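You operate a simulated robot arm through the tools that you are given. There is no shell and no other tool. Be economical: measure what you need, move in short steps, check, and stop when the job is done.

Carry out the task below with a simulated robot arm. There is one attempt and no reset: what you move stays moved.

## Task
Put things in order on the top of the dining table. At the end: the cream date card (marked "MAY") is on the brown dark coaster; the cream balm pad stands where the yellow battery stood; the yellow battery stands where the cream date card stood; the brown pawn is on the teal film case (marked "Beyond Dustmoor"); whatever was shut is shut again. Leave all else as you found it, and nothing knocked over.
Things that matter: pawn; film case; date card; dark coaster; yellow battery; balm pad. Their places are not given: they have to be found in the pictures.

It is judged by the outcome, as a careful person would: the job done as asked, and still so three seconds after it is handed in. It fails if anything else is knocked over, pushed out of place, dropped, spilled or broken.

## Robot
A 6-joint arm with a two-finger parallel gripper, fixed in place. Base frame: the origin is at the foot of the arm, x ahead of it, y to its left, z up; the work surface is at about z = 0. Lengths are in m, angles in rad, forces in N, time in s.
With the tool pointing down near the work surface it reaches from about 0.18 to 0.46 m from the base axis. Its first joint turns from -1.222 to 1.222 rad. Payload 1.9 kg.
The TCP is the grasp point between the finger pads, 0.023 m short of the fingertips. In the tool frame z runs along the fingers and y along their closing line. The gripper opens to 0.094 m. The fingers are 0.038 m wide and 0.01 m thick; the gripper's body (0.054 by 0.096 m) begins 0.039 m behind the TCP.
Orientation is that of the tool frame in the base frame, as a unit quaternion [w, x, y, z]. With the fingers straight down and closing along the base's y, the tool's x points along the base's -x, its y along +y and its z along -z.

## Interface
- The arm moves only by the tool apply_moves. Its argument "plan" is a list of rows, each a list of 6 numbers: the shift along the tool's x, y, z in m, then the turn, a rotation vector about the tool's x, y, z in rad. In form: [[dx, dy, dz, wx, wy, wz], ...]. A call has 1 to 10 rows; each row shifts and turns the commanded pose from where the row before left it, along the tool's axes as they then stand. "claw" is the closure, from 0 (fully open) to 1 (shut), set as the call begins (left out, the last holds). A row lasts 0.2 s, in which the tool goes at most 0.05 m and 0.15 rad; a call with a longer step from one row to the next is refused whole, and so is a gripper value outside its range. Where a pose cannot be reached the arm comes as near as it can. A force on the tool above 40 N (or 10 N above the force at the start of the call, whichever is more), or a blocked arm, ends the call early, and 0.2 s more pass. Each finger travels about 0.108 m/s and halts on what it meets, pressing with about 23 N; the grip force reading is that of the motor and also rises with nothing between the fingers. The clock runs only during rows and for 0.2 s after the last one: add rows that do not move to give the fingers time. The reply holds the time, the measured pose of the TCP, the force on the tool along the base axes, the opening and the grip force, in the units named above and with some noise.
- Cameras (640 x 400 px; columns grow to the right, rows downward): "scene" is fixed at [0.0575, 0.3217, 0.4109]; the picture's right is [-0.72, -0.70, 0.00], its down [-0.48, 0.49, -0.73] and it looks along [0.51, -0.52, -0.68] (base axes); focal length 214 px, centre (320, 200). "wrist" rides on the gripper at [-0.039, 0, -0.044] in the tool frame; the picture's right is [0.00, -1.00, 0.00], its down [0.97, 0.00, -0.24] and it looks along [0.24, 0.00, 0.97] (tool axes); focal length 218 px, centre (320, 200).
- get_image(camera): a new picture of that camera. No time passes.
- probe_pixels(camera, pixels): for up to 12 pixels [column, row] of the newest picture of that camera ("zoom" is the newest enlarged one), the place [x, y, z] in the base frame of the surface seen there, good to about 0.002 m. No time passes.
- zoom(camera, box): a new picture of the part [left, top, right, bottom] of that camera's present view, enlarged. No time passes.
- hand_in(): hands the job in; it is judged then, once.

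Keep the steps short. Do not move on a guess: measure, check each grasp and each placing, and mend mistakes. In all there are 80 turns and 34 pictures (those below and enlarged ones count). Leave the gripper open and the arm clear of the work at the hand-in unless told otherwise, and finish with a single line.

The tools are called after "Call:" by a JSON object that holds its "api" and its "payload". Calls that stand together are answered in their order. apply_moves: Moves the arm, as the interface text tells. Its arguments: {"type":"object","properties":{"plan":{"type":"array"},"claw":{"type":"number"}},"required":["plan"]} The other tools are called the same way: get_image (camera) takes a picture; probe_pixels (camera, pixels) gives the place of the surface under pixels of a picture; zoom (camera, box) takes an enlarged picture of a part of a camera's view; hand_in () hands the job in.

At the start:

```text
time_s: 0.0
ee_pos: [0.255, 0.0357, 0.2689]
tool_rot: [0.0, -0.001, 1.0, 0.0]
force: [0.7, -0.1, 0.3]
gripper_width: 0.094
gripper_force: 0.1
```

scene: 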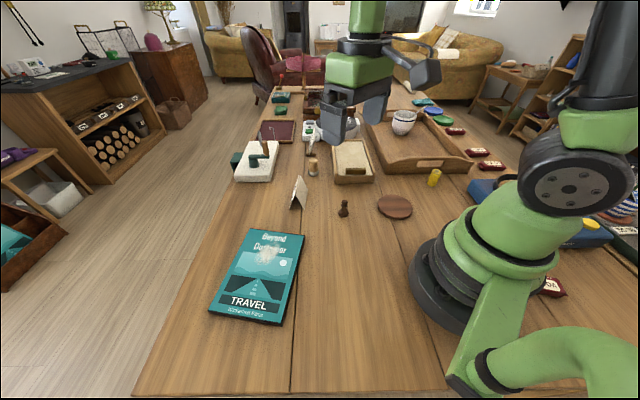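
wrist: 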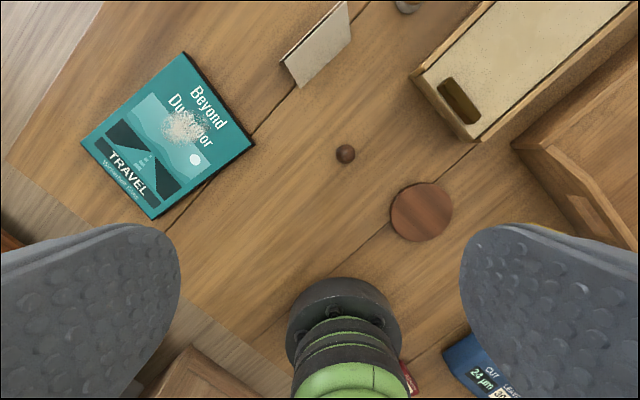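

I see the teal case near (255,275), the pawn (343,208), the coaster (395,206), the date card (298,192) and the yellow battery (434,177). I still need the balm pad, so I'll zoom in on the scene.

Call:
{"api": "zoom", "payload": {"camera": "scene", "box": [220, 80, 380, 180]}}

Call:
{"api": "zoom", "payload": {"camera": "scene", "box": [280, 130, 480, 255]}}

Call:
{"api": "zoom", "payload": {"camera": "scene", "box": [190, 210, 350, 330]}}

```text
4.00 times, centred on (300, 130) of scene
```

zoom: 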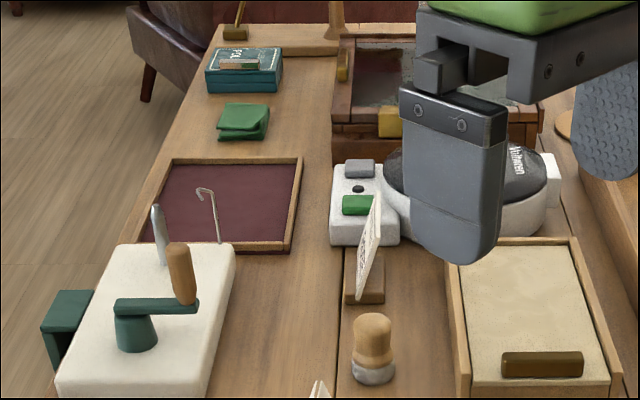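

```text
3.20 times, centred on (380, 192) of scene
```

zoom: 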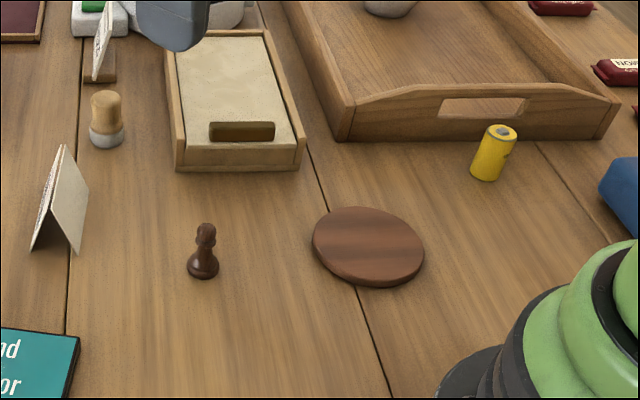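

```text
3.33 times, centred on (270, 270) of scene
```

zoom: 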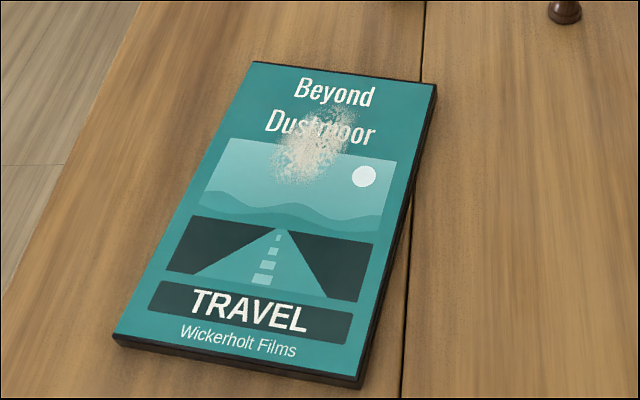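

I'll measure the main items, using the newest zoom (case) and the scene picture.

Call:
{"api": "probe_pixels", "payload": {"camera": "scene", "pixels": [[343, 204], [343, 216], [395, 206], [436, 171], [433, 184], [303, 190], [299, 210], [350, 170], [355, 150], [312, 168], [267, 255], [405, 120]]}}

Call:
{"api": "probe_pixels", "payload": {"camera": "wrist", "pixels": [[345, 153], [421, 211], [465, 135], [415, 73], [460, 100], [520, 40], [185, 55], [83, 142], [152, 217], [252, 143], [285, 62], [348, 20]]}}

```text
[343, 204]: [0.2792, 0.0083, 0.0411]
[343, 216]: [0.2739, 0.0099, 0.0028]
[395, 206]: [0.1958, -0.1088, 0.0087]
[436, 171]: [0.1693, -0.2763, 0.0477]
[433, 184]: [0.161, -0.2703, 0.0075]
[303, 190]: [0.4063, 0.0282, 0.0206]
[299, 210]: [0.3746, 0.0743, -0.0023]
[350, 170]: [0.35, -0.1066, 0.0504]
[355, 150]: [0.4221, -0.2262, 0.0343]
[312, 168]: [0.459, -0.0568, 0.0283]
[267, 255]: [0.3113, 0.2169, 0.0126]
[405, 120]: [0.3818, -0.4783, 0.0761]
```

```text
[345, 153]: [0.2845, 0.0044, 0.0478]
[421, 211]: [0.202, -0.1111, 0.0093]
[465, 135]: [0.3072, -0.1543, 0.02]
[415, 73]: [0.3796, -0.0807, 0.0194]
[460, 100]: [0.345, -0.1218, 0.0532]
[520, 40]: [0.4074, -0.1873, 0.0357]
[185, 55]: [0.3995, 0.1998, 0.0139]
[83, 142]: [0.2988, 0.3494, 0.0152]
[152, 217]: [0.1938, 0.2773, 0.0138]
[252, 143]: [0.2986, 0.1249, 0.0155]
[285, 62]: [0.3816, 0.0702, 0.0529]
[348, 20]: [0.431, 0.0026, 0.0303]
```

The low, cream-topped box is centred roughly at (0.38,-0.16) with a raised handle at about (0.35,-0.11). It looks like a sliding lid with the pad probably inside. I'll move over it at the same height to look.

Call:
{"api": "apply_moves", "payload": {"plan": [[-0.018, -0.038, 0, 0, 0, 0], [-0.018, -0.038, 0, 0, 0, 0], [-0.018, -0.038, 0, 0, 0, 0], [-0.018, -0.038, 0, 0, 0, 0], [-0.018, -0.038, 0, 0, 0, 0], [0, 0, 0, 0, 0, 0]]}}

Call:
{"api": "get_image", "payload": {"camera": "wrist"}}

Call:
{"api": "get_image", "payload": {"camera": "scene"}}

```text
time_s: 1.4
ee_pos: [0.3465, -0.1544, 0.2704]
tool_rot: [0.0, 0.0, 1.0, 0.001]
force: [0.5, -0.2, -0.4]
gripper_width: 0.0941
gripper_force: 0.0
```

```text
28 pictures are left
```

wrist: 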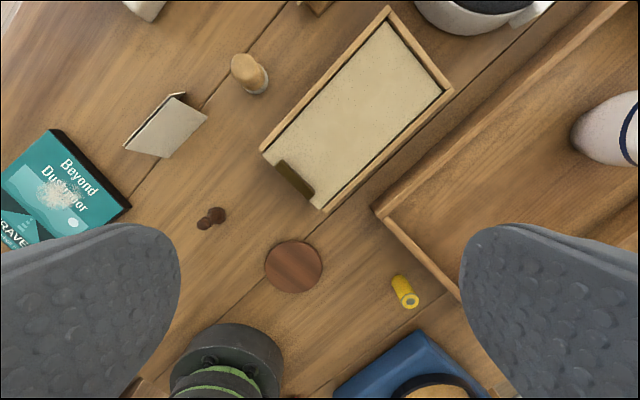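

```text
27 pictures are left
```

scene: 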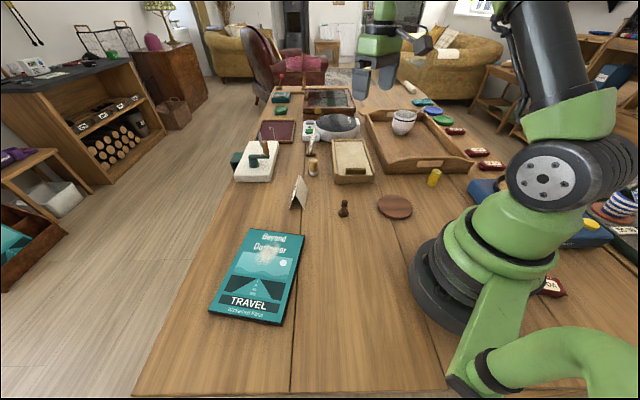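

Now I'll zoom in on the box and on the area behind it.

Call:
{"api": "zoom", "payload": {"camera": "scene", "box": [280, 110, 392, 190]}}

Call:
{"api": "zoom", "payload": {"camera": "wrist", "box": [220, 0, 460, 215]}}

```text
5.00 times, centred on (336, 150) of scene
```

zoom: 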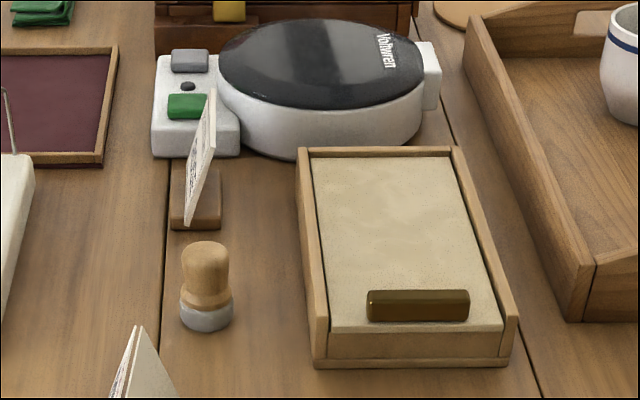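

```text
1.86 times, centred on (340, 108) of wrist
```

zoom: 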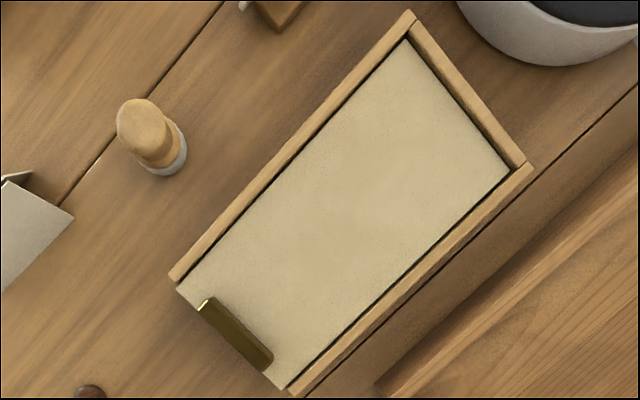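

Next I'll measure the box in the wrist zoom: corners, lid surface and handle ends.

Call:
{"api": "probe_pixels", "payload": {"camera": "zoom", "pixels": [[205, 302], [268, 360], [236, 330], [175, 275], [295, 388], [408, 18], [525, 165], [340, 200], [276, 384], [185, 290], [218, 348], [262, 365]]}}

Call:
{"api": "probe_pixels", "payload": {"camera": "scene", "pixels": [[346, 168], [362, 168], [355, 171], [355, 175], [355, 179], [340, 180]]}}

```text
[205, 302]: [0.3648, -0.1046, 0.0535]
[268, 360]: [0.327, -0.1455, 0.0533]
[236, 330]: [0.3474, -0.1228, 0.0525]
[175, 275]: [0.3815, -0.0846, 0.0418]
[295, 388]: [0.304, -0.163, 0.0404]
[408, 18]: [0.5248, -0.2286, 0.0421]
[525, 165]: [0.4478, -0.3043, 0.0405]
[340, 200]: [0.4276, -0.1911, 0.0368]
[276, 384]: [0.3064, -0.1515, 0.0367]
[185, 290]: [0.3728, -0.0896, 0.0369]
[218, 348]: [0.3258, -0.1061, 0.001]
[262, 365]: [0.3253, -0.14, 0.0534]
```

```text
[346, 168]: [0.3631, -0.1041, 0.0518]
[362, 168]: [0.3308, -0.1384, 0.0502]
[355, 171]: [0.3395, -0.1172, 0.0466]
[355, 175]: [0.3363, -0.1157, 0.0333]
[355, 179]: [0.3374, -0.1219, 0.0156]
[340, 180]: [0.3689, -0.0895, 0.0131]
```

The box lid top is at z 0.037 with a handle bar at (0.346,-0.124), and it slides out toward the pawn. So I'll move the pawn first, starting with going above it at around (0.281,0.005).

Call:
{"api": "apply_moves", "payload": {"plan": [[0.0131, 0.0319, 0.03, 0, 0, 0], [0.0131, 0.0319, 0.03, 0, 0, 0], [0.0131, 0.0319, 0.03, 0, 0, 0], [0.0131, 0.0319, 0.03, 0, 0, 0], [0.0131, 0.0319, 0.03, 0, 0, 0], [0, 0, 0, 0, 0, 0]]}}

Call:
{"api": "get_image", "payload": {"camera": "wrist"}}

```text
time_s: 2.8
ee_pos: [0.2793, 0.0037, 0.1203]
tool_rot: [0.001, -0.001, 1.0, 0.001]
force: [-0.2, 0.5, -0.5]
gripper_width: 0.0941
gripper_force: 0.1
```

```text
24 pictures are left
```

wrist: 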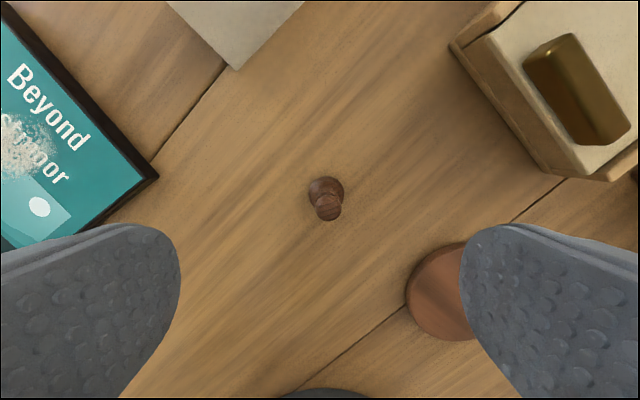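

The pawn is at (326,197) in the wrist view. I'll probe it.

Call:
{"api": "probe_pixels", "payload": {"camera": "wrist", "pixels": [[328, 207], [311, 192], [342, 190], [326, 180], [420, 291], [235, 66], [450, 250], [409, 300]]}}

```text
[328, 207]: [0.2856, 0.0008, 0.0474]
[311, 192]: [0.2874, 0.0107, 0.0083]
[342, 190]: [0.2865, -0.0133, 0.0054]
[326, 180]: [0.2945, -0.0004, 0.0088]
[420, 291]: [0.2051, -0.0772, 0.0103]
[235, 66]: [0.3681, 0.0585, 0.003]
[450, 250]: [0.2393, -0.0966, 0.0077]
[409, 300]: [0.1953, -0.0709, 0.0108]
```

The pawn is centred at about (0.285,-0.001), with a base about 0.024 wide. I'll descend to TCP z ≈ 0.030 and then close.

Call:
{"api": "apply_moves", "payload": {"plan": [[-0.005, -0.0045, 0.01, 0, 0, 0], [0, 0, 0.03, 0, 0, 0], [0, 0, 0.03, 0, 0, 0], [0, 0, 0.02, 0, 0, 0], [0, 0, 0, 0, 0, 0]]}}

Call:
{"api": "apply_moves", "payload": {"plan": [[0, 0, 0, 0, 0, 0], [0, 0, 0, 0, 0, 0], [0, 0, 0, 0, 0, 0], [0, 0, 0, 0, 0, 0]], "claw": 1}}

```text
time_s: 4.0
ee_pos: [0.2854, 0.0003, 0.0291]
tool_rot: [-0.001, -0.001, 1.0, 0.001]
force: [0.1, -0.6, 0.6]
gripper_width: 0.094
gripper_force: 0.0
```

```text
time_s: 5.0
ee_pos: [0.2846, -0.0002, 0.0285]
tool_rot: [0.001, 0.0, 1.0, 0.001]
force: [-0.2, -0.1, 0.1]
gripper_width: 0.0224
gripper_force: 23.1
```

The grip holds at 0.0224 wide. I'll lift and carry it over the clear lower part of the case, (0.28,0.255), away from the crumbs.

Call:
{"api": "apply_moves", "payload": {"plan": [[0, 0, -0.035, 0, 0, 0], [0, 0, -0.035, 0, 0, 0], [0.0008, 0.0425, 0, 0, 0, 0], [0.0008, 0.0425, 0, 0, 0, 0], [0.0008, 0.0425, 0, 0, 0, 0], [0.0008, 0.0425, 0, 0, 0, 0], [0.0008, 0.0425, 0, 0, 0, 0], [0.0008, 0.0425, 0, 0, 0, 0], [0, 0, 0, 0, 0, 0]]}}

Call:
{"api": "zoom", "payload": {"camera": "scene", "box": [180, 160, 360, 330]}}

```text
time_s: 7.0
ee_pos: [0.2803, 0.2554, 0.1007]
tool_rot: [0.0, 0.0, 1.0, 0.0]
force: [0.4, -0.1, 0.0]
gripper_width: 0.0221
gripper_force: 23.3
```

```text
2.35 times, centred on (270, 245) of scene
```

zoom: 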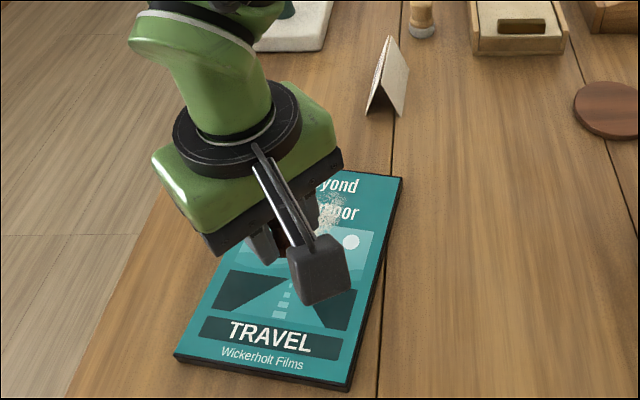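

I'm above the road picture on the case. I'll lower to z ≈ 0.044, where the base should just meet the case top.

Call:
{"api": "apply_moves", "payload": {"plan": [[0, 0, 0.03, 0, 0, 0], [0, 0, 0.02, 0, 0, 0], [0, 0, 0.0065, 0, 0, 0], [0, 0, 0, 0, 0, 0]]}}

```text
time_s: 8.0
ee_pos: [0.2787, 0.2553, 0.0431]
tool_rot: [0.0, 0.0, 1.0, 0.001]
force: [-0.1, -0.9, -0.5]
gripper_width: 0.0219
gripper_force: 23.4
```

The height matches contact to within about a millimetre. I'll release and lift straight up.

Call:
{"api": "apply_moves", "payload": {"plan": [[0, 0, 0.001, 0, 0, 0], [0, 0, 0, 0, 0, 0]]}}

Call:
{"api": "apply_moves", "payload": {"plan": [[0, 0, 0, 0, 0, 0], [0, 0, 0, 0, 0, 0], [0, 0, 0, 0, 0, 0], [0, 0, -0.03, 0, 0, 0], [0, 0, -0.04, 0, 0, 0], [0, 0, -0.03, 0, 0, 0], [0, 0, 0, 0, 0, 0]], "claw": 0}}

Call:
{"api": "get_image", "payload": {"camera": "wrist"}}

```text
time_s: 8.6
ee_pos: [0.2789, 0.2558, 0.0428]
tool_rot: [0.001, 0.0, 1.0, 0.001]
force: [-1.5, -3.7, 16.4]
gripper_width: 0.0218
gripper_force: 23.2
```

```text
time_s: 10.2
ee_pos: [0.2788, 0.2556, 0.1432]
tool_rot: [-0.001, 0.001, 1.0, 0.0]
force: [0.2, -0.5, -0.3]
gripper_width: 0.094
gripper_force: 0.0
```

```text
22 pictures are left
```

wrist: 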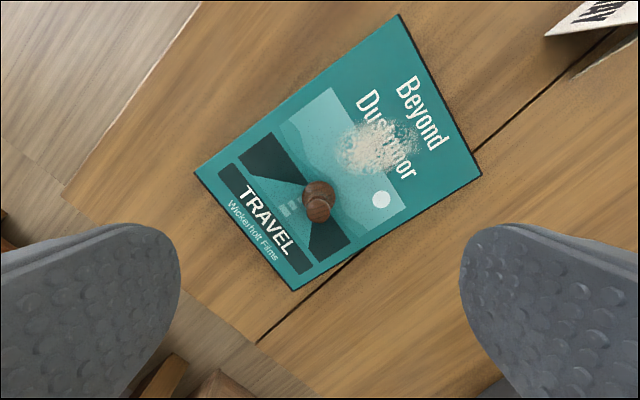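

The pawn stands on the case. Next is the tent card near (0.385,0.045), so I'll move above it to look.

Call:
{"api": "apply_moves", "payload": {"plan": [[-0.0135, -0.0343, -0.0095, 0, 0, 0], [-0.0135, -0.0343, -0.0095, 0, 0, 0], [-0.0135, -0.0343, -0.0095, 0, 0, 0], [-0.0135, -0.0343, -0.0095, 0, 0, 0], [-0.0135, -0.0343, -0.0095, 0, 0, 0], [-0.0135, -0.0343, -0.0095, 0, 0, 0], [0, 0, 0, 0, 0, 0]]}}

Call:
{"api": "get_image", "payload": {"camera": "wrist"}}

```text
time_s: 11.8
ee_pos: [0.3624, 0.0506, 0.1997]
tool_rot: [-0.001, -0.001, 1.0, 0.0]
force: [-0.4, 0.1, -0.2]
gripper_width: 0.0941
gripper_force: 0.1
```

```text
21 pictures are left
```

wrist: 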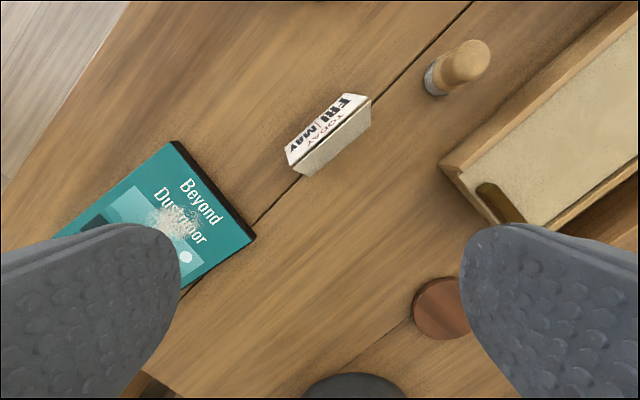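

The card reads "FRI MAY / TODAY", so it is the right one. I'll zoom in for its geometry.

Call:
{"api": "zoom", "payload": {"camera": "wrist", "box": [270, 80, 390, 190]}}

```text
3.64 times, centred on (330, 135) of wrist
```

zoom: 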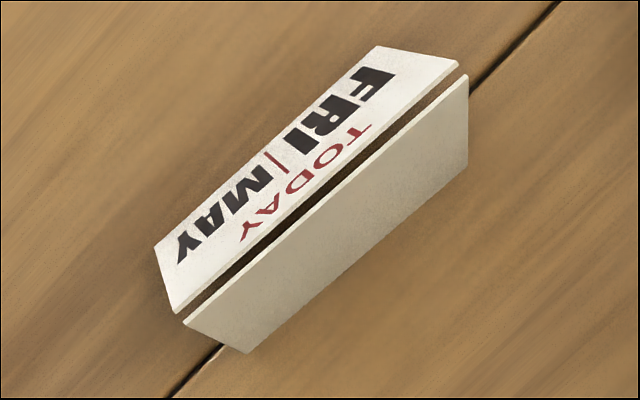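

Call:
{"api": "probe_pixels", "payload": {"camera": "zoom", "pixels": [[160, 248], [178, 310], [380, 50], [456, 65], [245, 350], [466, 165], [186, 322], [465, 80], [310, 180], [340, 230], [270, 170], [330, 195]]}}

```text
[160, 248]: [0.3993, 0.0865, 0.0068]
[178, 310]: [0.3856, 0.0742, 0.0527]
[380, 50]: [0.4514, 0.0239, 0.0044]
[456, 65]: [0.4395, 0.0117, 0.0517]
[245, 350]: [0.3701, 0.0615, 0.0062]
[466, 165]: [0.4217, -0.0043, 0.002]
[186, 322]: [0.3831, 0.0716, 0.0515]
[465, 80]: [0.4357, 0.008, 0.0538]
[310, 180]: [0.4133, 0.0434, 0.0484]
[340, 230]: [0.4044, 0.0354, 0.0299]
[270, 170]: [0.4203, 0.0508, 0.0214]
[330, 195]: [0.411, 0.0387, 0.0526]
```

The ridge runs (0.384,0.073)–(0.4375,0.010), with centre (0.4107,0.0417), foot width 0.038 and height 0.053. I'll turn the closing line across the card by -50° about vertical and come down to z ≈ 0.12 to check.

Call:
{"api": "apply_moves", "payload": {"plan": [[-0.0483, -0.009, 0, 0, 0, 0], [0, 0, 0.012, 0, 0, 0.1457], [0, 0, 0.012, 0, 0, 0.1457], [0, 0, 0.012, 0, 0, 0.1457], [0, 0, 0.012, 0, 0, 0.1457], [0, 0, 0.012, 0, 0, 0.1457], [0, 0, 0.012, 0, 0, 0.1457], [0, 0, 0, 0, 0, 0]]}}

Call:
{"api": "get_image", "payload": {"camera": "wrist"}}

```text
time_s: 13.6
ee_pos: [0.4104, 0.0407, 0.1272]
tool_rot: [0.0, 0.425, 0.905, 0.002]
force: [-0.1, -0.7, 0.4]
gripper_width: 0.0939
gripper_force: 0.1
```

```text
19 pictures are left
```

wrist: 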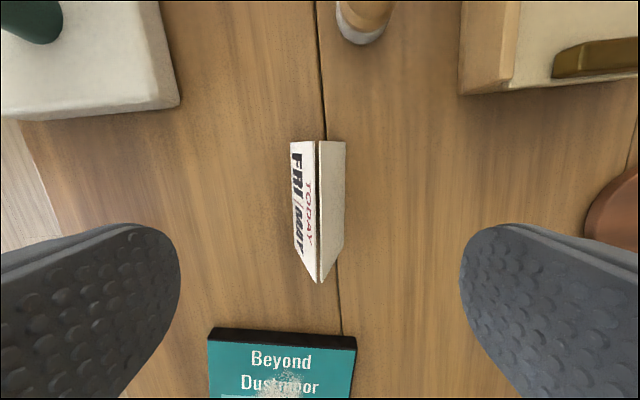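

Aligned, with the ridge on column 320 and clear space for both fingers. I'll descend to z ≈ 0.028.

Call:
{"api": "apply_moves", "payload": {"plan": [[0, 0, 0.04, 0, 0, 0], [0, 0, 0.04, 0, 0, 0], [0, 0, 0.019, 0, 0, 0], [0, 0, 0, 0, 0, 0]]}}

Call:
{"api": "apply_moves", "payload": {"plan": [[0, 0, 0, 0, 0, 0], [0, 0, 0, 0, 0, 0], [0, 0, 0, 0, 0, 0]], "claw": 0.5}}

Call:
{"api": "apply_moves", "payload": {"plan": [[0, 0, 0, 0, 0, 0], [0, 0, 0, 0, 0, 0], [0, 0, 0, 0, 0, 0]], "claw": 0.65}}

```text
time_s: 14.6
ee_pos: [0.4094, 0.0402, 0.0268]
tool_rot: [0.0, 0.423, 0.906, 0.0]
force: [-1.2, 0.3, -0.1]
gripper_width: 0.0939
gripper_force: 0.1
```

```text
time_s: 15.4
ee_pos: [0.4081, 0.0409, 0.028]
tool_rot: [0.0, 0.423, 0.906, 0.001]
force: [-0.8, 0.0, -0.8]
gripper_width: 0.047
gripper_force: 0.1
```

```text
time_s: 16.2
ee_pos: [0.409, 0.0411, 0.0289]
tool_rot: [0.001, 0.423, 0.906, 0.001]
force: [1.0, -0.1, 0.5]
gripper_width: 0.0342
gripper_force: 22.9
```

The fingers have met the card at 0.034. I'll command full closure for a firm hold, lift a little, and look.

Call:
{"api": "apply_moves", "payload": {"plan": [[0, 0, 0, 0, 0, 0], [0, 0, 0, 0, 0, 0], [0, 0, -0.01, 0, 0, 0], [0, 0, -0.03, 0, 0, 0], [0, 0, -0.04, 0, 0, 0], [0, 0, 0, 0, 0, 0]], "claw": 1}}

Call:
{"api": "get_image", "payload": {"camera": "wrist"}}

```text
time_s: 17.6
ee_pos: [0.4086, 0.0413, 0.1094]
tool_rot: [0.0, 0.423, 0.906, 0.0]
force: [0.0, -0.9, 0.0]
gripper_width: 0.0335
gripper_force: 23.5
```

```text
18 pictures are left
```

wrist: 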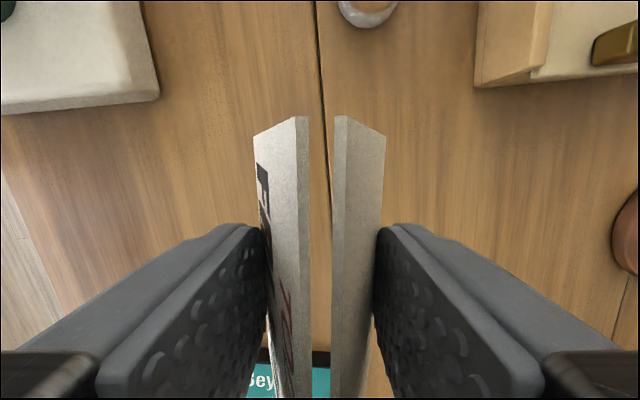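

The card is held, and the gap at the ridge was there before. I'll take a scene picture to measure the coaster and check the held card.

Call:
{"api": "zoom", "payload": {"camera": "scene", "box": [280, 130, 440, 230]}}

Call:
{"api": "probe_pixels", "payload": {"camera": "zoom", "pixels": [[396, 300], [526, 318], [470, 258], [450, 345], [460, 300], [500, 340], [420, 265], [520, 280]]}}

```text
4.00 times, centred on (360, 180) of scene
```

zoom: 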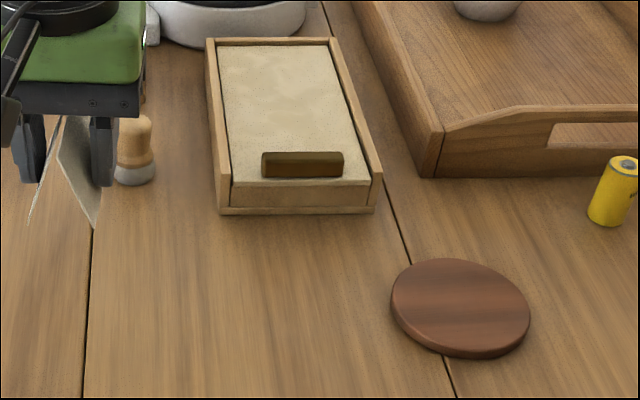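

```text
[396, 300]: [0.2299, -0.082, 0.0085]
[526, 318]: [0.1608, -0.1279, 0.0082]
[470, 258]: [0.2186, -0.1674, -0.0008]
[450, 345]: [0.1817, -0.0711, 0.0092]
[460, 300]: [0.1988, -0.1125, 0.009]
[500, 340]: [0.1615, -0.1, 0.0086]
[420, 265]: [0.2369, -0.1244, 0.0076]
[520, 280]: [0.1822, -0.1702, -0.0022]
```

The coaster's centre is ≈ (0.200,-0.112), with radius ≈ 0.042 and top z ≈ 0.0088. I'll carry the card there in the same orientation and stop at z ≈ 0.05 to check.

Call:
{"api": "apply_moves", "payload": {"plan": [[0.0028, -0.0431, 0, 0, 0, 0], [0.0028, -0.0431, 0, 0, 0, 0], [0.0028, -0.0431, 0, 0, 0, 0], [0.0028, -0.0431, 0, 0, 0, 0], [0.0028, -0.0431, 0, 0, 0, 0], [0.0027, -0.0431, 0, 0, 0, 0], [0, 0, 0.03, 0, 0, 0], [0, 0, 0.029, 0, 0, 0], [0, 0, 0, 0, 0, 0]]}}

Call:
{"api": "zoom", "payload": {"camera": "scene", "box": [320, 130, 480, 230]}}

```text
time_s: 19.6
ee_pos: [0.1996, -0.1132, 0.0471]
tool_rot: [0.0, 0.423, 0.906, 0.0]
force: [0.1, -0.7, -0.1]
gripper_width: 0.0327
gripper_force: 23.2
```

```text
4.00 times, centred on (400, 180) of scene
```

zoom: 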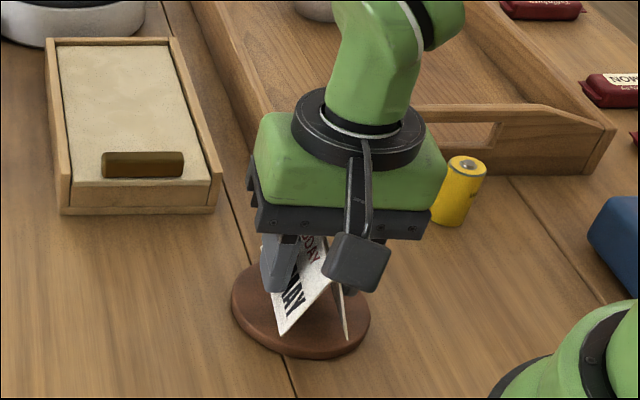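

The card is over the coaster. It may have slipped down a millimetre or two, since the width reads 0.033. I'll lower in small steps and watch the force.

Call:
{"api": "apply_moves", "payload": {"plan": [[0, 0, 0.003, 0, 0, 0], [0, 0, 0.002, 0, 0, 0], [0, 0, 0, 0, 0, 0]]}}

Call:
{"api": "apply_moves", "payload": {"plan": [[0, 0, 0.002, 0, 0, 0], [0, 0, 0, 0, 0, 0]]}}

Call:
{"api": "apply_moves", "payload": {"plan": [[0, 0, 0.002, 0, 0, 0], [0, 0, 0, 0, 0, 0]]}}

```text
time_s: 20.4
ee_pos: [0.1992, -0.1133, 0.0434]
tool_rot: [0.0, 0.423, 0.906, 0.001]
force: [-0.7, 0.4, 0.8]
gripper_width: 0.0326
gripper_force: 22.8
```

```text
time_s: 21.0
ee_pos: [0.1997, -0.1111, 0.0413]
tool_rot: [0.001, 0.424, 0.906, 0.001]
force: [0.0, 0.0, -0.5]
gripper_width: 0.0324
gripper_force: 23.0
```

```text
time_s: 21.6
ee_pos: [0.1995, -0.111, 0.04]
tool_rot: [0.001, 0.423, 0.906, 0.0]
force: [-0.5, 1.0, 12.6]
gripper_width: 0.0318
gripper_force: 23.6
```

Contact is felt at 12.6 N. I'll open the gripper, lift, and look.

Call:
{"api": "apply_moves", "payload": {"plan": [[0, 0, 0, 0, 0, 0], [0, 0, 0, 0, 0, 0], [0, 0, 0, 0, 0, 0], [0, 0, -0.03, 0, 0, 0], [0, 0, -0.04, 0, 0, 0], [0, 0, -0.04, 0, 0, 0], [0, 0, 0, 0, 0, 0]], "claw": 0}}

Call:
{"api": "get_image", "payload": {"camera": "wrist"}}

```text
time_s: 23.2
ee_pos: [0.2008, -0.1122, 0.1496]
tool_rot: [0.001, 0.424, 0.906, 0.001]
force: [-0.7, -0.4, -0.1]
gripper_width: 0.0937
gripper_force: 0.1
```

```text
15 pictures are left
```

wrist: 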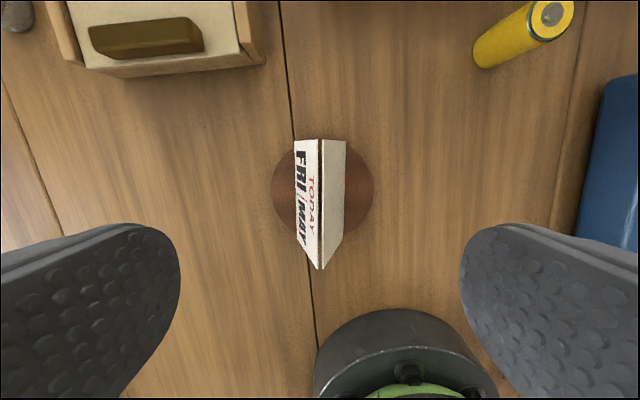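

The card stands centred on the coaster. The yellow battery is at upper right, so I'll probe its top (551,13) and base.

Call:
{"api": "probe_pixels", "payload": {"camera": "wrist", "pixels": [[551, 13], [541, 4], [565, 22], [484, 66], [476, 50], [510, 35]]}}

Call:
{"api": "probe_pixels", "payload": {"camera": "scene", "pixels": [[437, 170], [433, 186], [430, 182], [438, 184], [420, 168], [460, 182]]}}

```text
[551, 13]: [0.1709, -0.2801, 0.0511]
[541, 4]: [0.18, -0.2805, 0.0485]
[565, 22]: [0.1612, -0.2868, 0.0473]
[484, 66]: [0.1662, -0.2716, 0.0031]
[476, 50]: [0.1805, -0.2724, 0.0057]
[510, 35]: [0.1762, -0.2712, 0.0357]
```

```text
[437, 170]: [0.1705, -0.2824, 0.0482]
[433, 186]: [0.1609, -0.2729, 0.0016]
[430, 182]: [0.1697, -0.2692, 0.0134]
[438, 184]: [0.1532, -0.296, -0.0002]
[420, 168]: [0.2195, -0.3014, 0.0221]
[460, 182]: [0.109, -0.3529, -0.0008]
```

The battery is centred at ≈ (0.171,-0.281), about 0.049 tall. I'll move above it at the same height.

Call:
{"api": "apply_moves", "payload": {"plan": [[-0.0276, -0.0328, 0, 0, 0, 0], [-0.0276, -0.0328, 0, 0, 0, 0], [-0.0276, -0.0328, 0, 0, 0, 0], [-0.0275, -0.0327, 0, 0, 0, 0], [0, 0, 0, 0, 0, 0]]}}

Call:
{"api": "get_image", "payload": {"camera": "wrist"}}

```text
time_s: 24.4
ee_pos: [0.1695, -0.2825, 0.1508]
tool_rot: [-0.001, 0.423, 0.906, 0.002]
force: [-0.1, -0.3, 0.1]
gripper_width: 0.0942
gripper_force: 0.0
```

```text
14 pictures are left
```

wrist: 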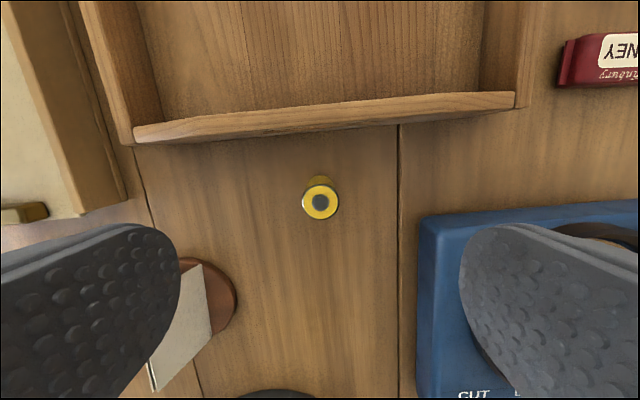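

There's free floor on both sides of the battery. I'll probe its top and the tray wall nearby.

Call:
{"api": "probe_pixels", "payload": {"camera": "wrist", "pixels": [[320, 203], [303, 203], [338, 203], [320, 180], [320, 128], [320, 108], [425, 300], [235, 290], [320, 218]]}}

```text
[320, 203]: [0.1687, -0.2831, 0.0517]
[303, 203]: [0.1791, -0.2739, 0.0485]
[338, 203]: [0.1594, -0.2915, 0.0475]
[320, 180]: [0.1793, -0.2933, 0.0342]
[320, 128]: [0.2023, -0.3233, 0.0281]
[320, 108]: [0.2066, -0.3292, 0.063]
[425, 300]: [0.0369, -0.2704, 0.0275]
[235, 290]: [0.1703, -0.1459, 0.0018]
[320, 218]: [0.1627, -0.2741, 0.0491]
```

The battery centre is (0.1692,-0.2829), right under the TCP. I'll descend to z ≈ 0.030 and close.

Call:
{"api": "apply_moves", "payload": {"plan": [[0, 0, 0.04, 0, 0, 0], [0, 0, 0.04, 0, 0, 0], [0, 0, 0.04, 0, 0, 0], [0, 0, 0, 0, 0, 0]]}}

Call:
{"api": "apply_moves", "payload": {"plan": [[0, 0, 0, 0, 0, 0], [0, 0, 0, 0, 0, 0], [0, 0, 0, 0, 0, 0], [0, 0, 0, 0, 0, 0]], "claw": 1}}

```text
time_s: 25.4
ee_pos: [0.1707, -0.2812, 0.0288]
tool_rot: [0.0, 0.423, 0.906, 0.0]
force: [-0.6, 0.8, 0.1]
gripper_width: 0.0938
gripper_force: 0.2
```

```text
time_s: 26.4
ee_pos: [0.1715, -0.2801, 0.0297]
tool_rot: [0.001, 0.423, 0.906, 0.001]
force: [0.6, -0.5, 0.6]
gripper_width: 0.0251
gripper_force: 23.2
```

It is held at 0.025 wide. I'll lift 0.08, then carry to the date card's old spot at (0.4107,0.0417).

Call:
{"api": "apply_moves", "payload": {"plan": [[0, 0, -0.04, 0, 0, 0], [0, 0, -0.04, 0, 0, 0], [0, 0, 0, 0, 0, 0]]}}

Call:
{"api": "apply_moves", "payload": {"plan": [[0.0104, 0.0437, 0, 0, 0, 0], [0.0104, 0.0437, 0, 0, 0, 0], [0.0104, 0.0437, 0, 0, 0, 0], [0.0104, 0.0437, 0, 0, 0, 0], [0.0104, 0.0437, 0, 0, 0, 0], [0.0104, 0.0437, 0, 0, 0, 0], [0.0104, 0.0437, 0, 0, 0, 0], [0.0104, 0.0437, 0, 0, 0, 0], [0.0104, 0.0437, 0, 0, 0, 0], [0, 0, 0, 0, 0, 0]]}}

```text
time_s: 27.2
ee_pos: [0.1711, -0.2829, 0.1091]
tool_rot: [-0.001, 0.423, 0.906, 0.0]
force: [-0.2, 0.5, -0.9]
gripper_width: 0.025
gripper_force: 23.5
```

```text
time_s: 29.4
ee_pos: [0.4116, 0.0432, 0.1096]
tool_rot: [-0.001, 0.423, 0.906, 0.0]
force: [0.1, 0.2, -0.8]
gripper_width: 0.0252
gripper_force: 23.7
```

The arm is at (0.411,0.043). I'll lower by the same 0.08, with the last bit slow.

Call:
{"api": "apply_moves", "payload": {"plan": [[0, 0, 0.04, 0, 0, 0], [0, 0, 0.03, 0, 0, 0], [0, 0, 0.008, 0, 0, 0], [0, 0, 0.002, 0, 0, 0], [0, 0, 0, 0, 0, 0]]}}

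```text
time_s: 30.6
ee_pos: [0.4121, 0.0429, 0.0296]
tool_rot: [0.001, 0.424, 0.906, 0.001]
force: [0.2, 0.4, 2.6]
gripper_width: 0.0252
gripper_force: 23.3
```

The battery is touching down lightly (2.6 N). I'll release, lift, and look.

Call:
{"api": "apply_moves", "payload": {"plan": [[0, 0, 0, 0, 0, 0], [0, 0, 0, 0, 0, 0], [0, 0, 0, 0, 0, 0], [0, 0, -0.03, 0, 0, 0], [0, 0, -0.04, 0, 0, 0], [0, 0, -0.04, 0, 0, 0], [0, 0, 0, 0, 0, 0]], "claw": 0}}

Call:
{"api": "get_image", "payload": {"camera": "wrist"}}

```text
time_s: 32.2
ee_pos: [0.4119, 0.0432, 0.1388]
tool_rot: [0.001, 0.424, 0.906, 0.0]
force: [-0.5, -0.2, -0.6]
gripper_width: 0.094
gripper_force: 0.1
```

```text
13 pictures are left
```

wrist: 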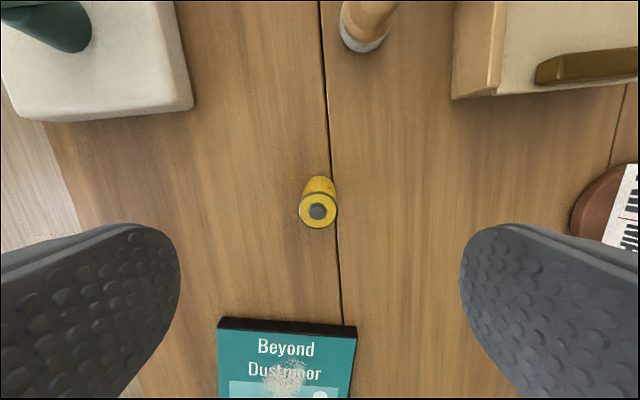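

The battery stands where the card was. Now the lid: I'll move over the handle at (0.346,-0.124) and turn so the fingers close across the bar, along (-0.7,0.7).

Call:
{"api": "apply_moves", "payload": {"plan": [[-0.0215, -0.0394, 0, 0, 0, 0], [-0.0215, -0.0394, 0, 0, 0, 0], [-0.0215, -0.0394, 0, 0, 0, 0], [-0.0215, -0.0394, 0, 0, 0, 0], [0, 0, 0, 0, 0, -0.1383], [0, 0, 0, 0, 0, -0.1383], [0, 0, 0, 0, 0, -0.1383], [0, 0, 0, 0, 0, -0.1383], [0, 0, 0, 0, 0, -0.1383], [0, 0, 0, 0, 0, -0.1383]]}}

Call:
{"api": "apply_moves", "payload": {"plan": [[0, 0, 0, 0, 0, -0.1383], [0, 0, 0, 0, 0, -0.1383], [0, 0, 0, 0, 0, -0.1383], [0, 0, 0, 0, 0, -0.1383], [0, 0, 0, 0, 0, -0.1383], [0, 0, 0, 0, 0, -0.1383], [0, 0, 0, 0, 0, 0]]}}

Call:
{"api": "get_image", "payload": {"camera": "wrist"}}

```text
time_s: 34.4
ee_pos: [0.3455, -0.1235, 0.1395]
tool_rot: [0.0, 0.021, 1.0, 0.001]
force: [-0.3, -0.3, -0.1]
gripper_width: 0.0938
gripper_force: 0.1
```

```text
time_s: 36.0
ee_pos: [0.3474, -0.1242, 0.1412]
tool_rot: [0.001, -0.383, 0.924, 0.0]
force: [0.4, 0.1, 0.2]
gripper_width: 0.0939
gripper_force: 0.0
```

```text
12 pictures are left
```

wrist: 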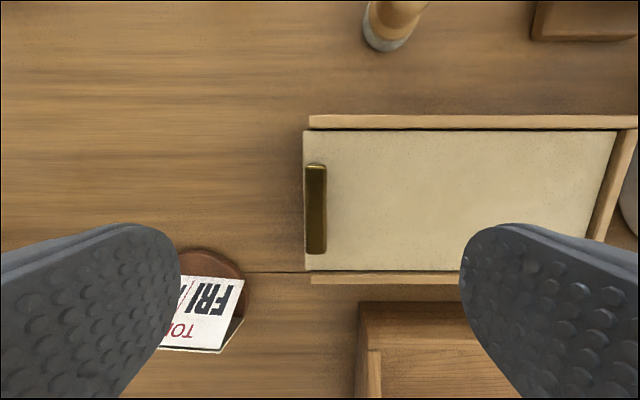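

I'm well aligned; the bar at (316,209) is about 1–2 mm to the left. I'll descend to z ≈ 0.064, with fingertips just above the lid, and close on the bar.

Call:
{"api": "apply_moves", "payload": {"plan": [[0, 0.0015, 0.03, 0, 0, 0], [0, 0, 0.03, 0, 0, 0], [0, 0, 0.0155, 0, 0, 0], [0, 0, 0, 0, 0, 0]]}}

Call:
{"api": "apply_moves", "payload": {"plan": [[0, 0, 0, 0, 0, 0], [0, 0, 0, 0, 0, 0], [0, 0, 0, 0, 0, 0], [0, 0, 0, 0, 0, 0], [0, 0, 0, 0, 0, 0]], "claw": 1}}

```text
time_s: 37.0
ee_pos: [0.3462, -0.123, 0.0643]
tool_rot: [0.001, -0.382, 0.924, 0.0]
force: [-0.4, -0.2, 0.0]
gripper_width: 0.0939
gripper_force: 0.0
```

```text
time_s: 38.2
ee_pos: [0.3453, -0.1221, 0.0643]
tool_rot: [-0.001, -0.381, 0.924, 0.001]
force: [-10.6, 11.0, 6.0]
gripper_width: 0.0134
gripper_force: 44.8
```

The bar is gripped at 0.0134 wide. I'll pull gently along the tool's +y (the outward direction) by 2 cm and check.

Call:
{"api": "apply_moves", "payload": {"plan": [[0, 0.005, 0, 0, 0, 0], [0, 0.0075, 0, 0, 0, 0], [0, 0.0075, 0, 0, 0, 0], [0, 0, 0, 0, 0, 0]]}}

Call:
{"api": "get_image", "payload": {"camera": "scene"}}

```text
time_s: 39.2
ee_pos: [0.3315, -0.1093, 0.064]
tool_rot: [0.0, -0.382, 0.924, 0.001]
force: [2.2, 2.2, -4.4]
gripper_width: 0.0134
gripper_force: 45.0
```

```text
11 pictures are left
```

scene: 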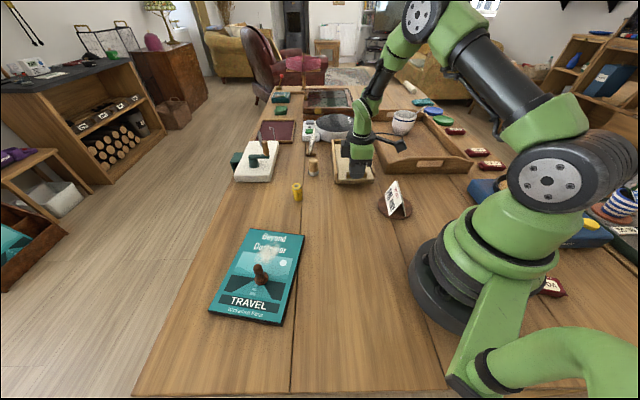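

The lid moves freely. I'll pull out another 8 cm in steps, to about 10 cm in total.

Call:
{"api": "apply_moves", "payload": {"plan": [[0, 0.016, 0, 0, 0, 0], [0, 0.016, 0, 0, 0, 0], [0, 0.016, 0, 0, 0, 0], [0, 0.016, 0, 0, 0, 0], [0, 0.016, 0, 0, 0, 0], [0, 0, 0, 0, 0, 0]]}}

Call:
{"api": "get_image", "payload": {"camera": "wrist"}}

```text
time_s: 40.6
ee_pos: [0.2742, -0.0513, 0.065]
tool_rot: [0.0, -0.383, 0.924, 0.0]
force: [3.0, 3.0, -11.3]
gripper_width: 0.0133
gripper_force: 45.2
```

```text
10 pictures are left
```

wrist: 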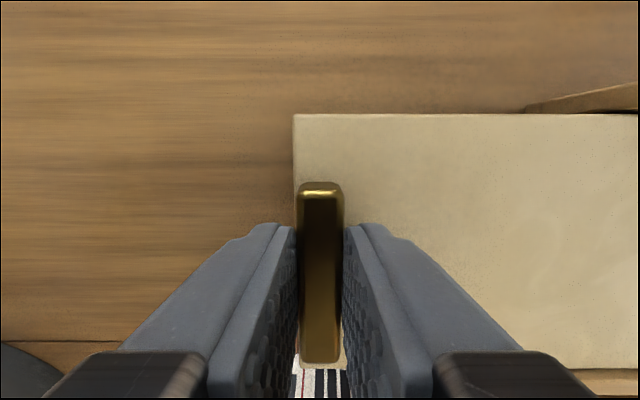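

I'll relieve the slight upward pull by going 0.5 mm down and look at the box from the scene camera.

Call:
{"api": "apply_moves", "payload": {"plan": [[0, 0, 0.0007, 0, 0, 0], [0, 0, 0, 0, 0, 0]]}}

Call:
{"api": "zoom", "payload": {"camera": "scene", "box": [290, 110, 434, 200]}}

```text
time_s: 41.2
ee_pos: [0.275, -0.053, 0.0643]
tool_rot: [0.002, -0.382, 0.924, -0.001]
force: [-6.0, -6.6, 36.8]
gripper_width: 0.0134
gripper_force: 44.5
```

```text
4.44 times, centred on (362, 155) of scene
```

zoom: 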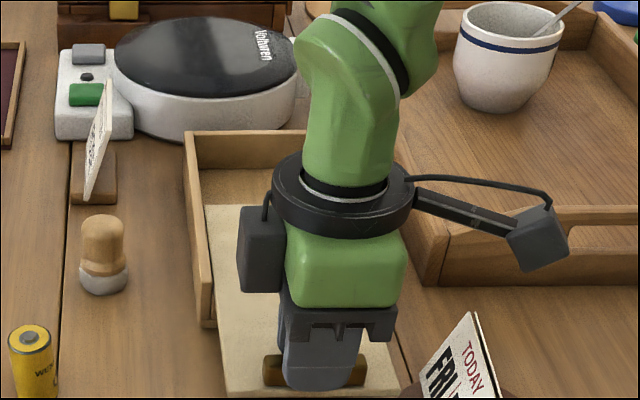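

That's stiff (37 N), so I'll back off 0.5 mm, release the bar gently, rise, and look inside.

Call:
{"api": "apply_moves", "payload": {"plan": [[0, 0, -0.0005, 0, 0, 0], [0, 0, 0, 0, 0, 0]]}}

Call:
{"api": "apply_moves", "payload": {"plan": [[0, 0, 0, 0, 0, 0], [0, 0, 0, 0, 0, 0], [0, 0, -0.02, 0, 0, 0], [0, 0, -0.04, 0, 0, 0], [0, -0.03, -0.03, 0, 0, 0], [0, -0.04, 0, 0, 0, 0], [0, -0.04, 0, 0, 0, 0], [0, 0, 0, 0, 0, 0]], "claw": 0.5}}

Call:
{"api": "get_image", "payload": {"camera": "wrist"}}

```text
time_s: 41.8
ee_pos: [0.2742, -0.0519, 0.0651]
tool_rot: [0.001, -0.382, 0.924, 0.0]
force: [-8.0, -7.5, 31.0]
gripper_width: 0.0135
gripper_force: 45.0
```

```text
time_s: 43.6
ee_pos: [0.353, -0.1288, 0.1544]
tool_rot: [-0.001, -0.383, 0.924, 0.001]
force: [-0.1, -0.9, 0.6]
gripper_width: 0.0471
gripper_force: 0.1
```

```text
8 pictures are left
```

wrist: 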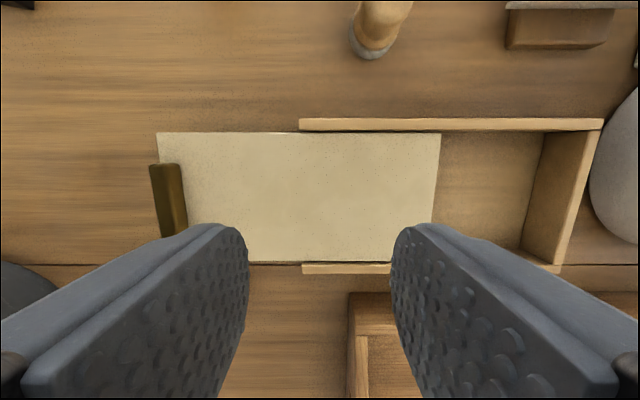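

The lid is partly out, and no pad shows in the exposed far part. I'll probe the lid's level and the interior.

Call:
{"api": "probe_pixels", "payload": {"camera": "wrist", "pixels": [[170, 140], [210, 200], [300, 200], [420, 145], [415, 210], [430, 140], [480, 200], [520, 200], [450, 200], [175, 180], [400, 124], [180, 225]]}}

```text
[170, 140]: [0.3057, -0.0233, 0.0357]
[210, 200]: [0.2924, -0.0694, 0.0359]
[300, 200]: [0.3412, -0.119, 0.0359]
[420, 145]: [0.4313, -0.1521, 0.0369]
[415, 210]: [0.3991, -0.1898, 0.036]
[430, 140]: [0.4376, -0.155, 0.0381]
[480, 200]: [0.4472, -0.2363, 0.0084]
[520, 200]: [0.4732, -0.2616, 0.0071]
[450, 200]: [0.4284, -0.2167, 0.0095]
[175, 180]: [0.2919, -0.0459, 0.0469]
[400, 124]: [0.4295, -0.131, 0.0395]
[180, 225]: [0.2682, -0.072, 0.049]
```

The lid is level at z 0.036, so it is well guided. I'll go back down over the bar, regrip, and pull 5 cm further.

Call:
{"api": "apply_moves", "payload": {"plan": [[0, 0.04, 0, 0, 0, 0], [0, 0.04, 0, 0, 0, 0], [0, 0.03, 0.03, 0, 0, 0], [0, 0, 0.04, 0, 0, 0], [0, 0, 0.019, 0, 0, 0], [0, 0, 0, 0, 0, 0]]}}

Call:
{"api": "apply_moves", "payload": {"plan": [[0, 0, 0, 0, 0, 0], [0, 0, 0, 0, 0, 0], [0, 0, 0, 0, 0, 0]], "claw": 1}}

Call:
{"api": "apply_moves", "payload": {"plan": [[0, 0.01, 0, 0, 0, 0], [0, 0.013, 0, 0, 0, 0], [0, 0.013, 0, 0, 0, 0], [0, 0.013, 0, 0, 0, 0], [0, 0, 0, 0, 0, 0]]}}

```text
time_s: 45.0
ee_pos: [0.2745, -0.0524, 0.0651]
tool_rot: [0.001, -0.381, 0.925, 0.0]
force: [0.8, -0.6, 0.0]
gripper_width: 0.0467
gripper_force: 0.0
```

```text
time_s: 45.8
ee_pos: [0.2737, -0.0527, 0.0653]
tool_rot: [-0.001, -0.382, 0.924, 0.001]
force: [0.8, 0.1, -7.8]
gripper_width: 0.0134
gripper_force: 44.9
```

```text
time_s: 47.0
ee_pos: [0.2375, -0.0174, 0.0658]
tool_rot: [-0.001, -0.382, 0.924, 0.001]
force: [-12.0, -11.0, -18.1]
gripper_width: 0.0134
gripper_force: 44.9
```

The lid is now about 15 cm out, with some side load (16 N toward tool +x) and 18 N downward. I'll ease both slightly, then read the force.

Call:
{"api": "apply_moves", "payload": {"plan": [[0.0008, 0, 0.0004, 0, 0, 0], [0, 0, 0, 0, 0, 0]]}}

```text
time_s: 47.6
ee_pos: [0.2387, -0.0171, 0.0652]
tool_rot: [0.0, -0.381, 0.924, 0.0]
force: [-10.2, -9.1, 0.9]
gripper_width: 0.0134
gripper_force: 45.6
```

Vertical load is near zero. I'll release, rise straight up, and move back over the box to look inside.

Call:
{"api": "apply_moves", "payload": {"plan": [[0, 0, 0, 0, 0, 0], [0, 0, 0, 0, 0, 0], [0, 0, -0.02, 0, 0, 0], [0, 0, -0.04, 0, 0, 0], [0, -0.035, -0.03, 0, 0, 0], [0, -0.045, 0, 0, 0, 0], [0, -0.045, 0, 0, 0, 0], [0, -0.045, 0, 0, 0, 0], [0, 0, 0, 0, 0, 0]], "claw": 0.5}}

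Call:
{"api": "get_image", "payload": {"camera": "wrist"}}

```text
time_s: 49.6
ee_pos: [0.3595, -0.1398, 0.1544]
tool_rot: [0.0, -0.382, 0.924, 0.001]
force: [-0.2, 0.3, 0.2]
gripper_width: 0.0471
gripper_force: 0.2
```

```text
7 pictures are left
```

wrist: 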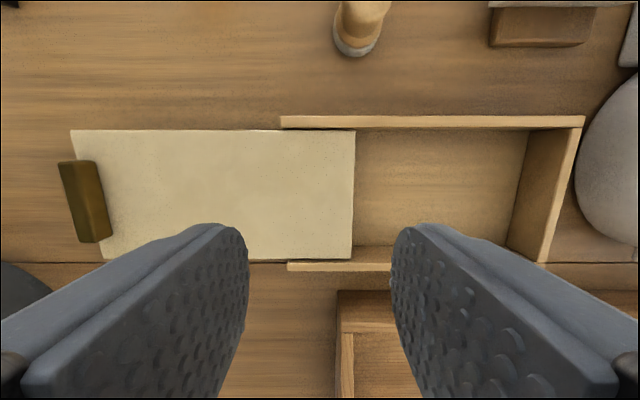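

The exposed 15 cm of the box is empty, so the pad must be in the reachable near end, still under the lid. I'll regrip and pull about 2.5 cm more, leaving 2 cm in the rails.

Call:
{"api": "apply_moves", "payload": {"plan": [[0, 0.045, 0, 0, 0, 0], [0, 0.045, 0, 0, 0, 0], [0, 0.045, 0, 0, 0, 0], [0, 0.035, 0.03, 0, 0, 0], [0, 0, 0.04, 0, 0, 0], [0, 0, 0.02, 0, 0, 0], [0, 0, 0, 0, 0, 0]]}}

Call:
{"api": "apply_moves", "payload": {"plan": [[0, 0, 0, 0, 0, 0], [0, 0, 0, 0, 0, 0], [0, 0, 0, 0, 0, 0]], "claw": 1}}

Call:
{"api": "apply_moves", "payload": {"plan": [[0, 0.008, 0, 0, 0, 0], [0, 0.009, 0, 0, 0, 0], [0, 0.008, 0, 0, 0, 0], [0, 0, 0, 0, 0, 0]]}}

```text
time_s: 51.2
ee_pos: [0.2386, -0.0183, 0.0649]
tool_rot: [0.001, -0.382, 0.924, 0.0]
force: [-0.1, 1.5, -0.1]
gripper_width: 0.0471
gripper_force: 0.0
```

```text
time_s: 52.0
ee_pos: [0.2402, -0.0183, 0.0643]
tool_rot: [0.0, -0.384, 0.923, 0.001]
force: [1.8, 1.3, -10.0]
gripper_width: 0.0136
gripper_force: 45.1
```

```text
time_s: 53.0
ee_pos: [0.2219, -0.0002, 0.0641]
tool_rot: [0.001, -0.382, 0.924, 0.001]
force: [6.3, 6.9, -6.4]
gripper_width: 0.0133
gripper_force: 45.3
```

I'll release, rise, and look again with the fingers fully open so they don't hide the view.

Call:
{"api": "apply_moves", "payload": {"plan": [[0, 0, 0, 0, 0, 0], [0, 0, 0, 0, 0, 0], [0, 0, -0.02, 0, 0, 0], [0, 0, -0.04, 0, 0, 0], [0, -0.035, -0.03, 0, 0, 0], [0, -0.045, 0, 0, 0, 0], [0, -0.045, 0, 0, 0, 0], [0, -0.045, 0, 0, 0, 0], [0, 0, 0, 0, 0, 0]], "claw": 0.5}}

Call:
{"api": "apply_moves", "payload": {"plan": [[0, 0, 0, 0, 0, 0], [0, 0, 0, 0, 0, 0], [0, 0, 0, 0, 0, 0]], "claw": 0}}

Call:
{"api": "get_image", "payload": {"camera": "wrist"}}

```text
time_s: 55.0
ee_pos: [0.342, -0.1195, 0.1543]
tool_rot: [0.0, -0.383, 0.924, 0.0]
force: [-0.6, 0.2, -0.2]
gripper_width: 0.0469
gripper_force: 0.0
```

```text
time_s: 55.8
ee_pos: [0.3426, -0.1193, 0.153]
tool_rot: [0.002, -0.382, 0.924, 0.0]
force: [-0.9, -0.4, 0.6]
gripper_width: 0.0941
gripper_force: 0.0
```

```text
6 pictures are left
```

wrist: 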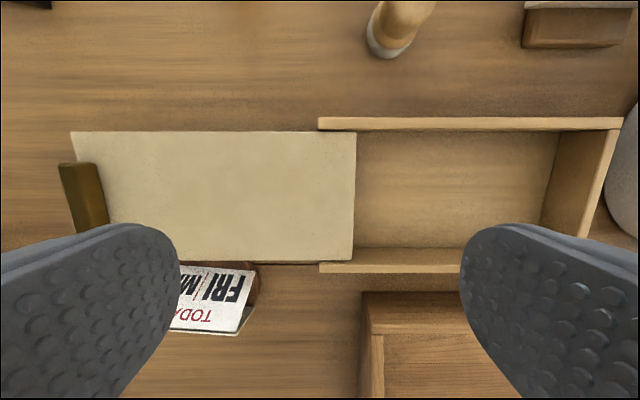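

Still nothing in the exposed part; only about 2.5 cm is hidden. Instead of pulling the lid off, I'll turn the wrist so the camera looks from the far end back under the lid.

Call:
{"api": "apply_moves", "payload": {"plan": [[0, -0.033, 0, 0, 0, 0], [0, -0.0334, 0, 0, 0, 0], [0, 0, 0, 0, 0, 0.1428], [0, 0, 0, 0, 0, 0.1428], [0, 0, 0, 0, 0, 0.1428], [0, 0, 0, 0, 0, 0.1428], [0, 0, 0, 0, 0, 0.1428], [0, 0, 0, 0, 0, 0.1428], [0, 0, 0, 0, 0, 0.1428], [0, 0, 0, 0, 0, 0.1428]]}}

Call:
{"api": "apply_moves", "payload": {"plan": [[0, 0, 0, 0, 0, 0.1428], [0, 0, 0, 0, 0, 0.1428], [0, 0, 0, 0, 0, 0.1428], [0, 0, 0.034, 0, 0, 0], [0, 0, 0.034, 0, 0, 0], [0, 0, 0, 0, 0, 0]]}}

Call:
{"api": "get_image", "payload": {"camera": "wrist"}}

```text
time_s: 58.0
ee_pos: [0.3883, -0.1684, 0.1548]
tool_rot: [-0.001, 0.18, 0.984, 0.001]
force: [0.2, -0.1, 0.1]
gripper_width: 0.0938
gripper_force: 0.1
```

```text
time_s: 59.4
ee_pos: [0.387, -0.1686, 0.0861]
tool_rot: [0.001, 0.384, 0.923, 0.001]
force: [0.1, 0.7, -0.3]
gripper_width: 0.0939
gripper_force: 0.0
```

```text
5 pictures are left
```

wrist: 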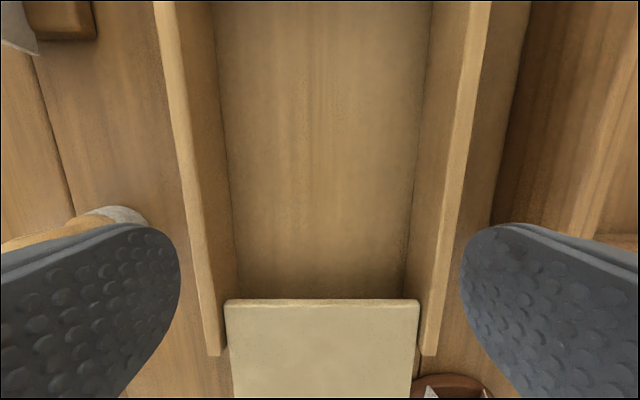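

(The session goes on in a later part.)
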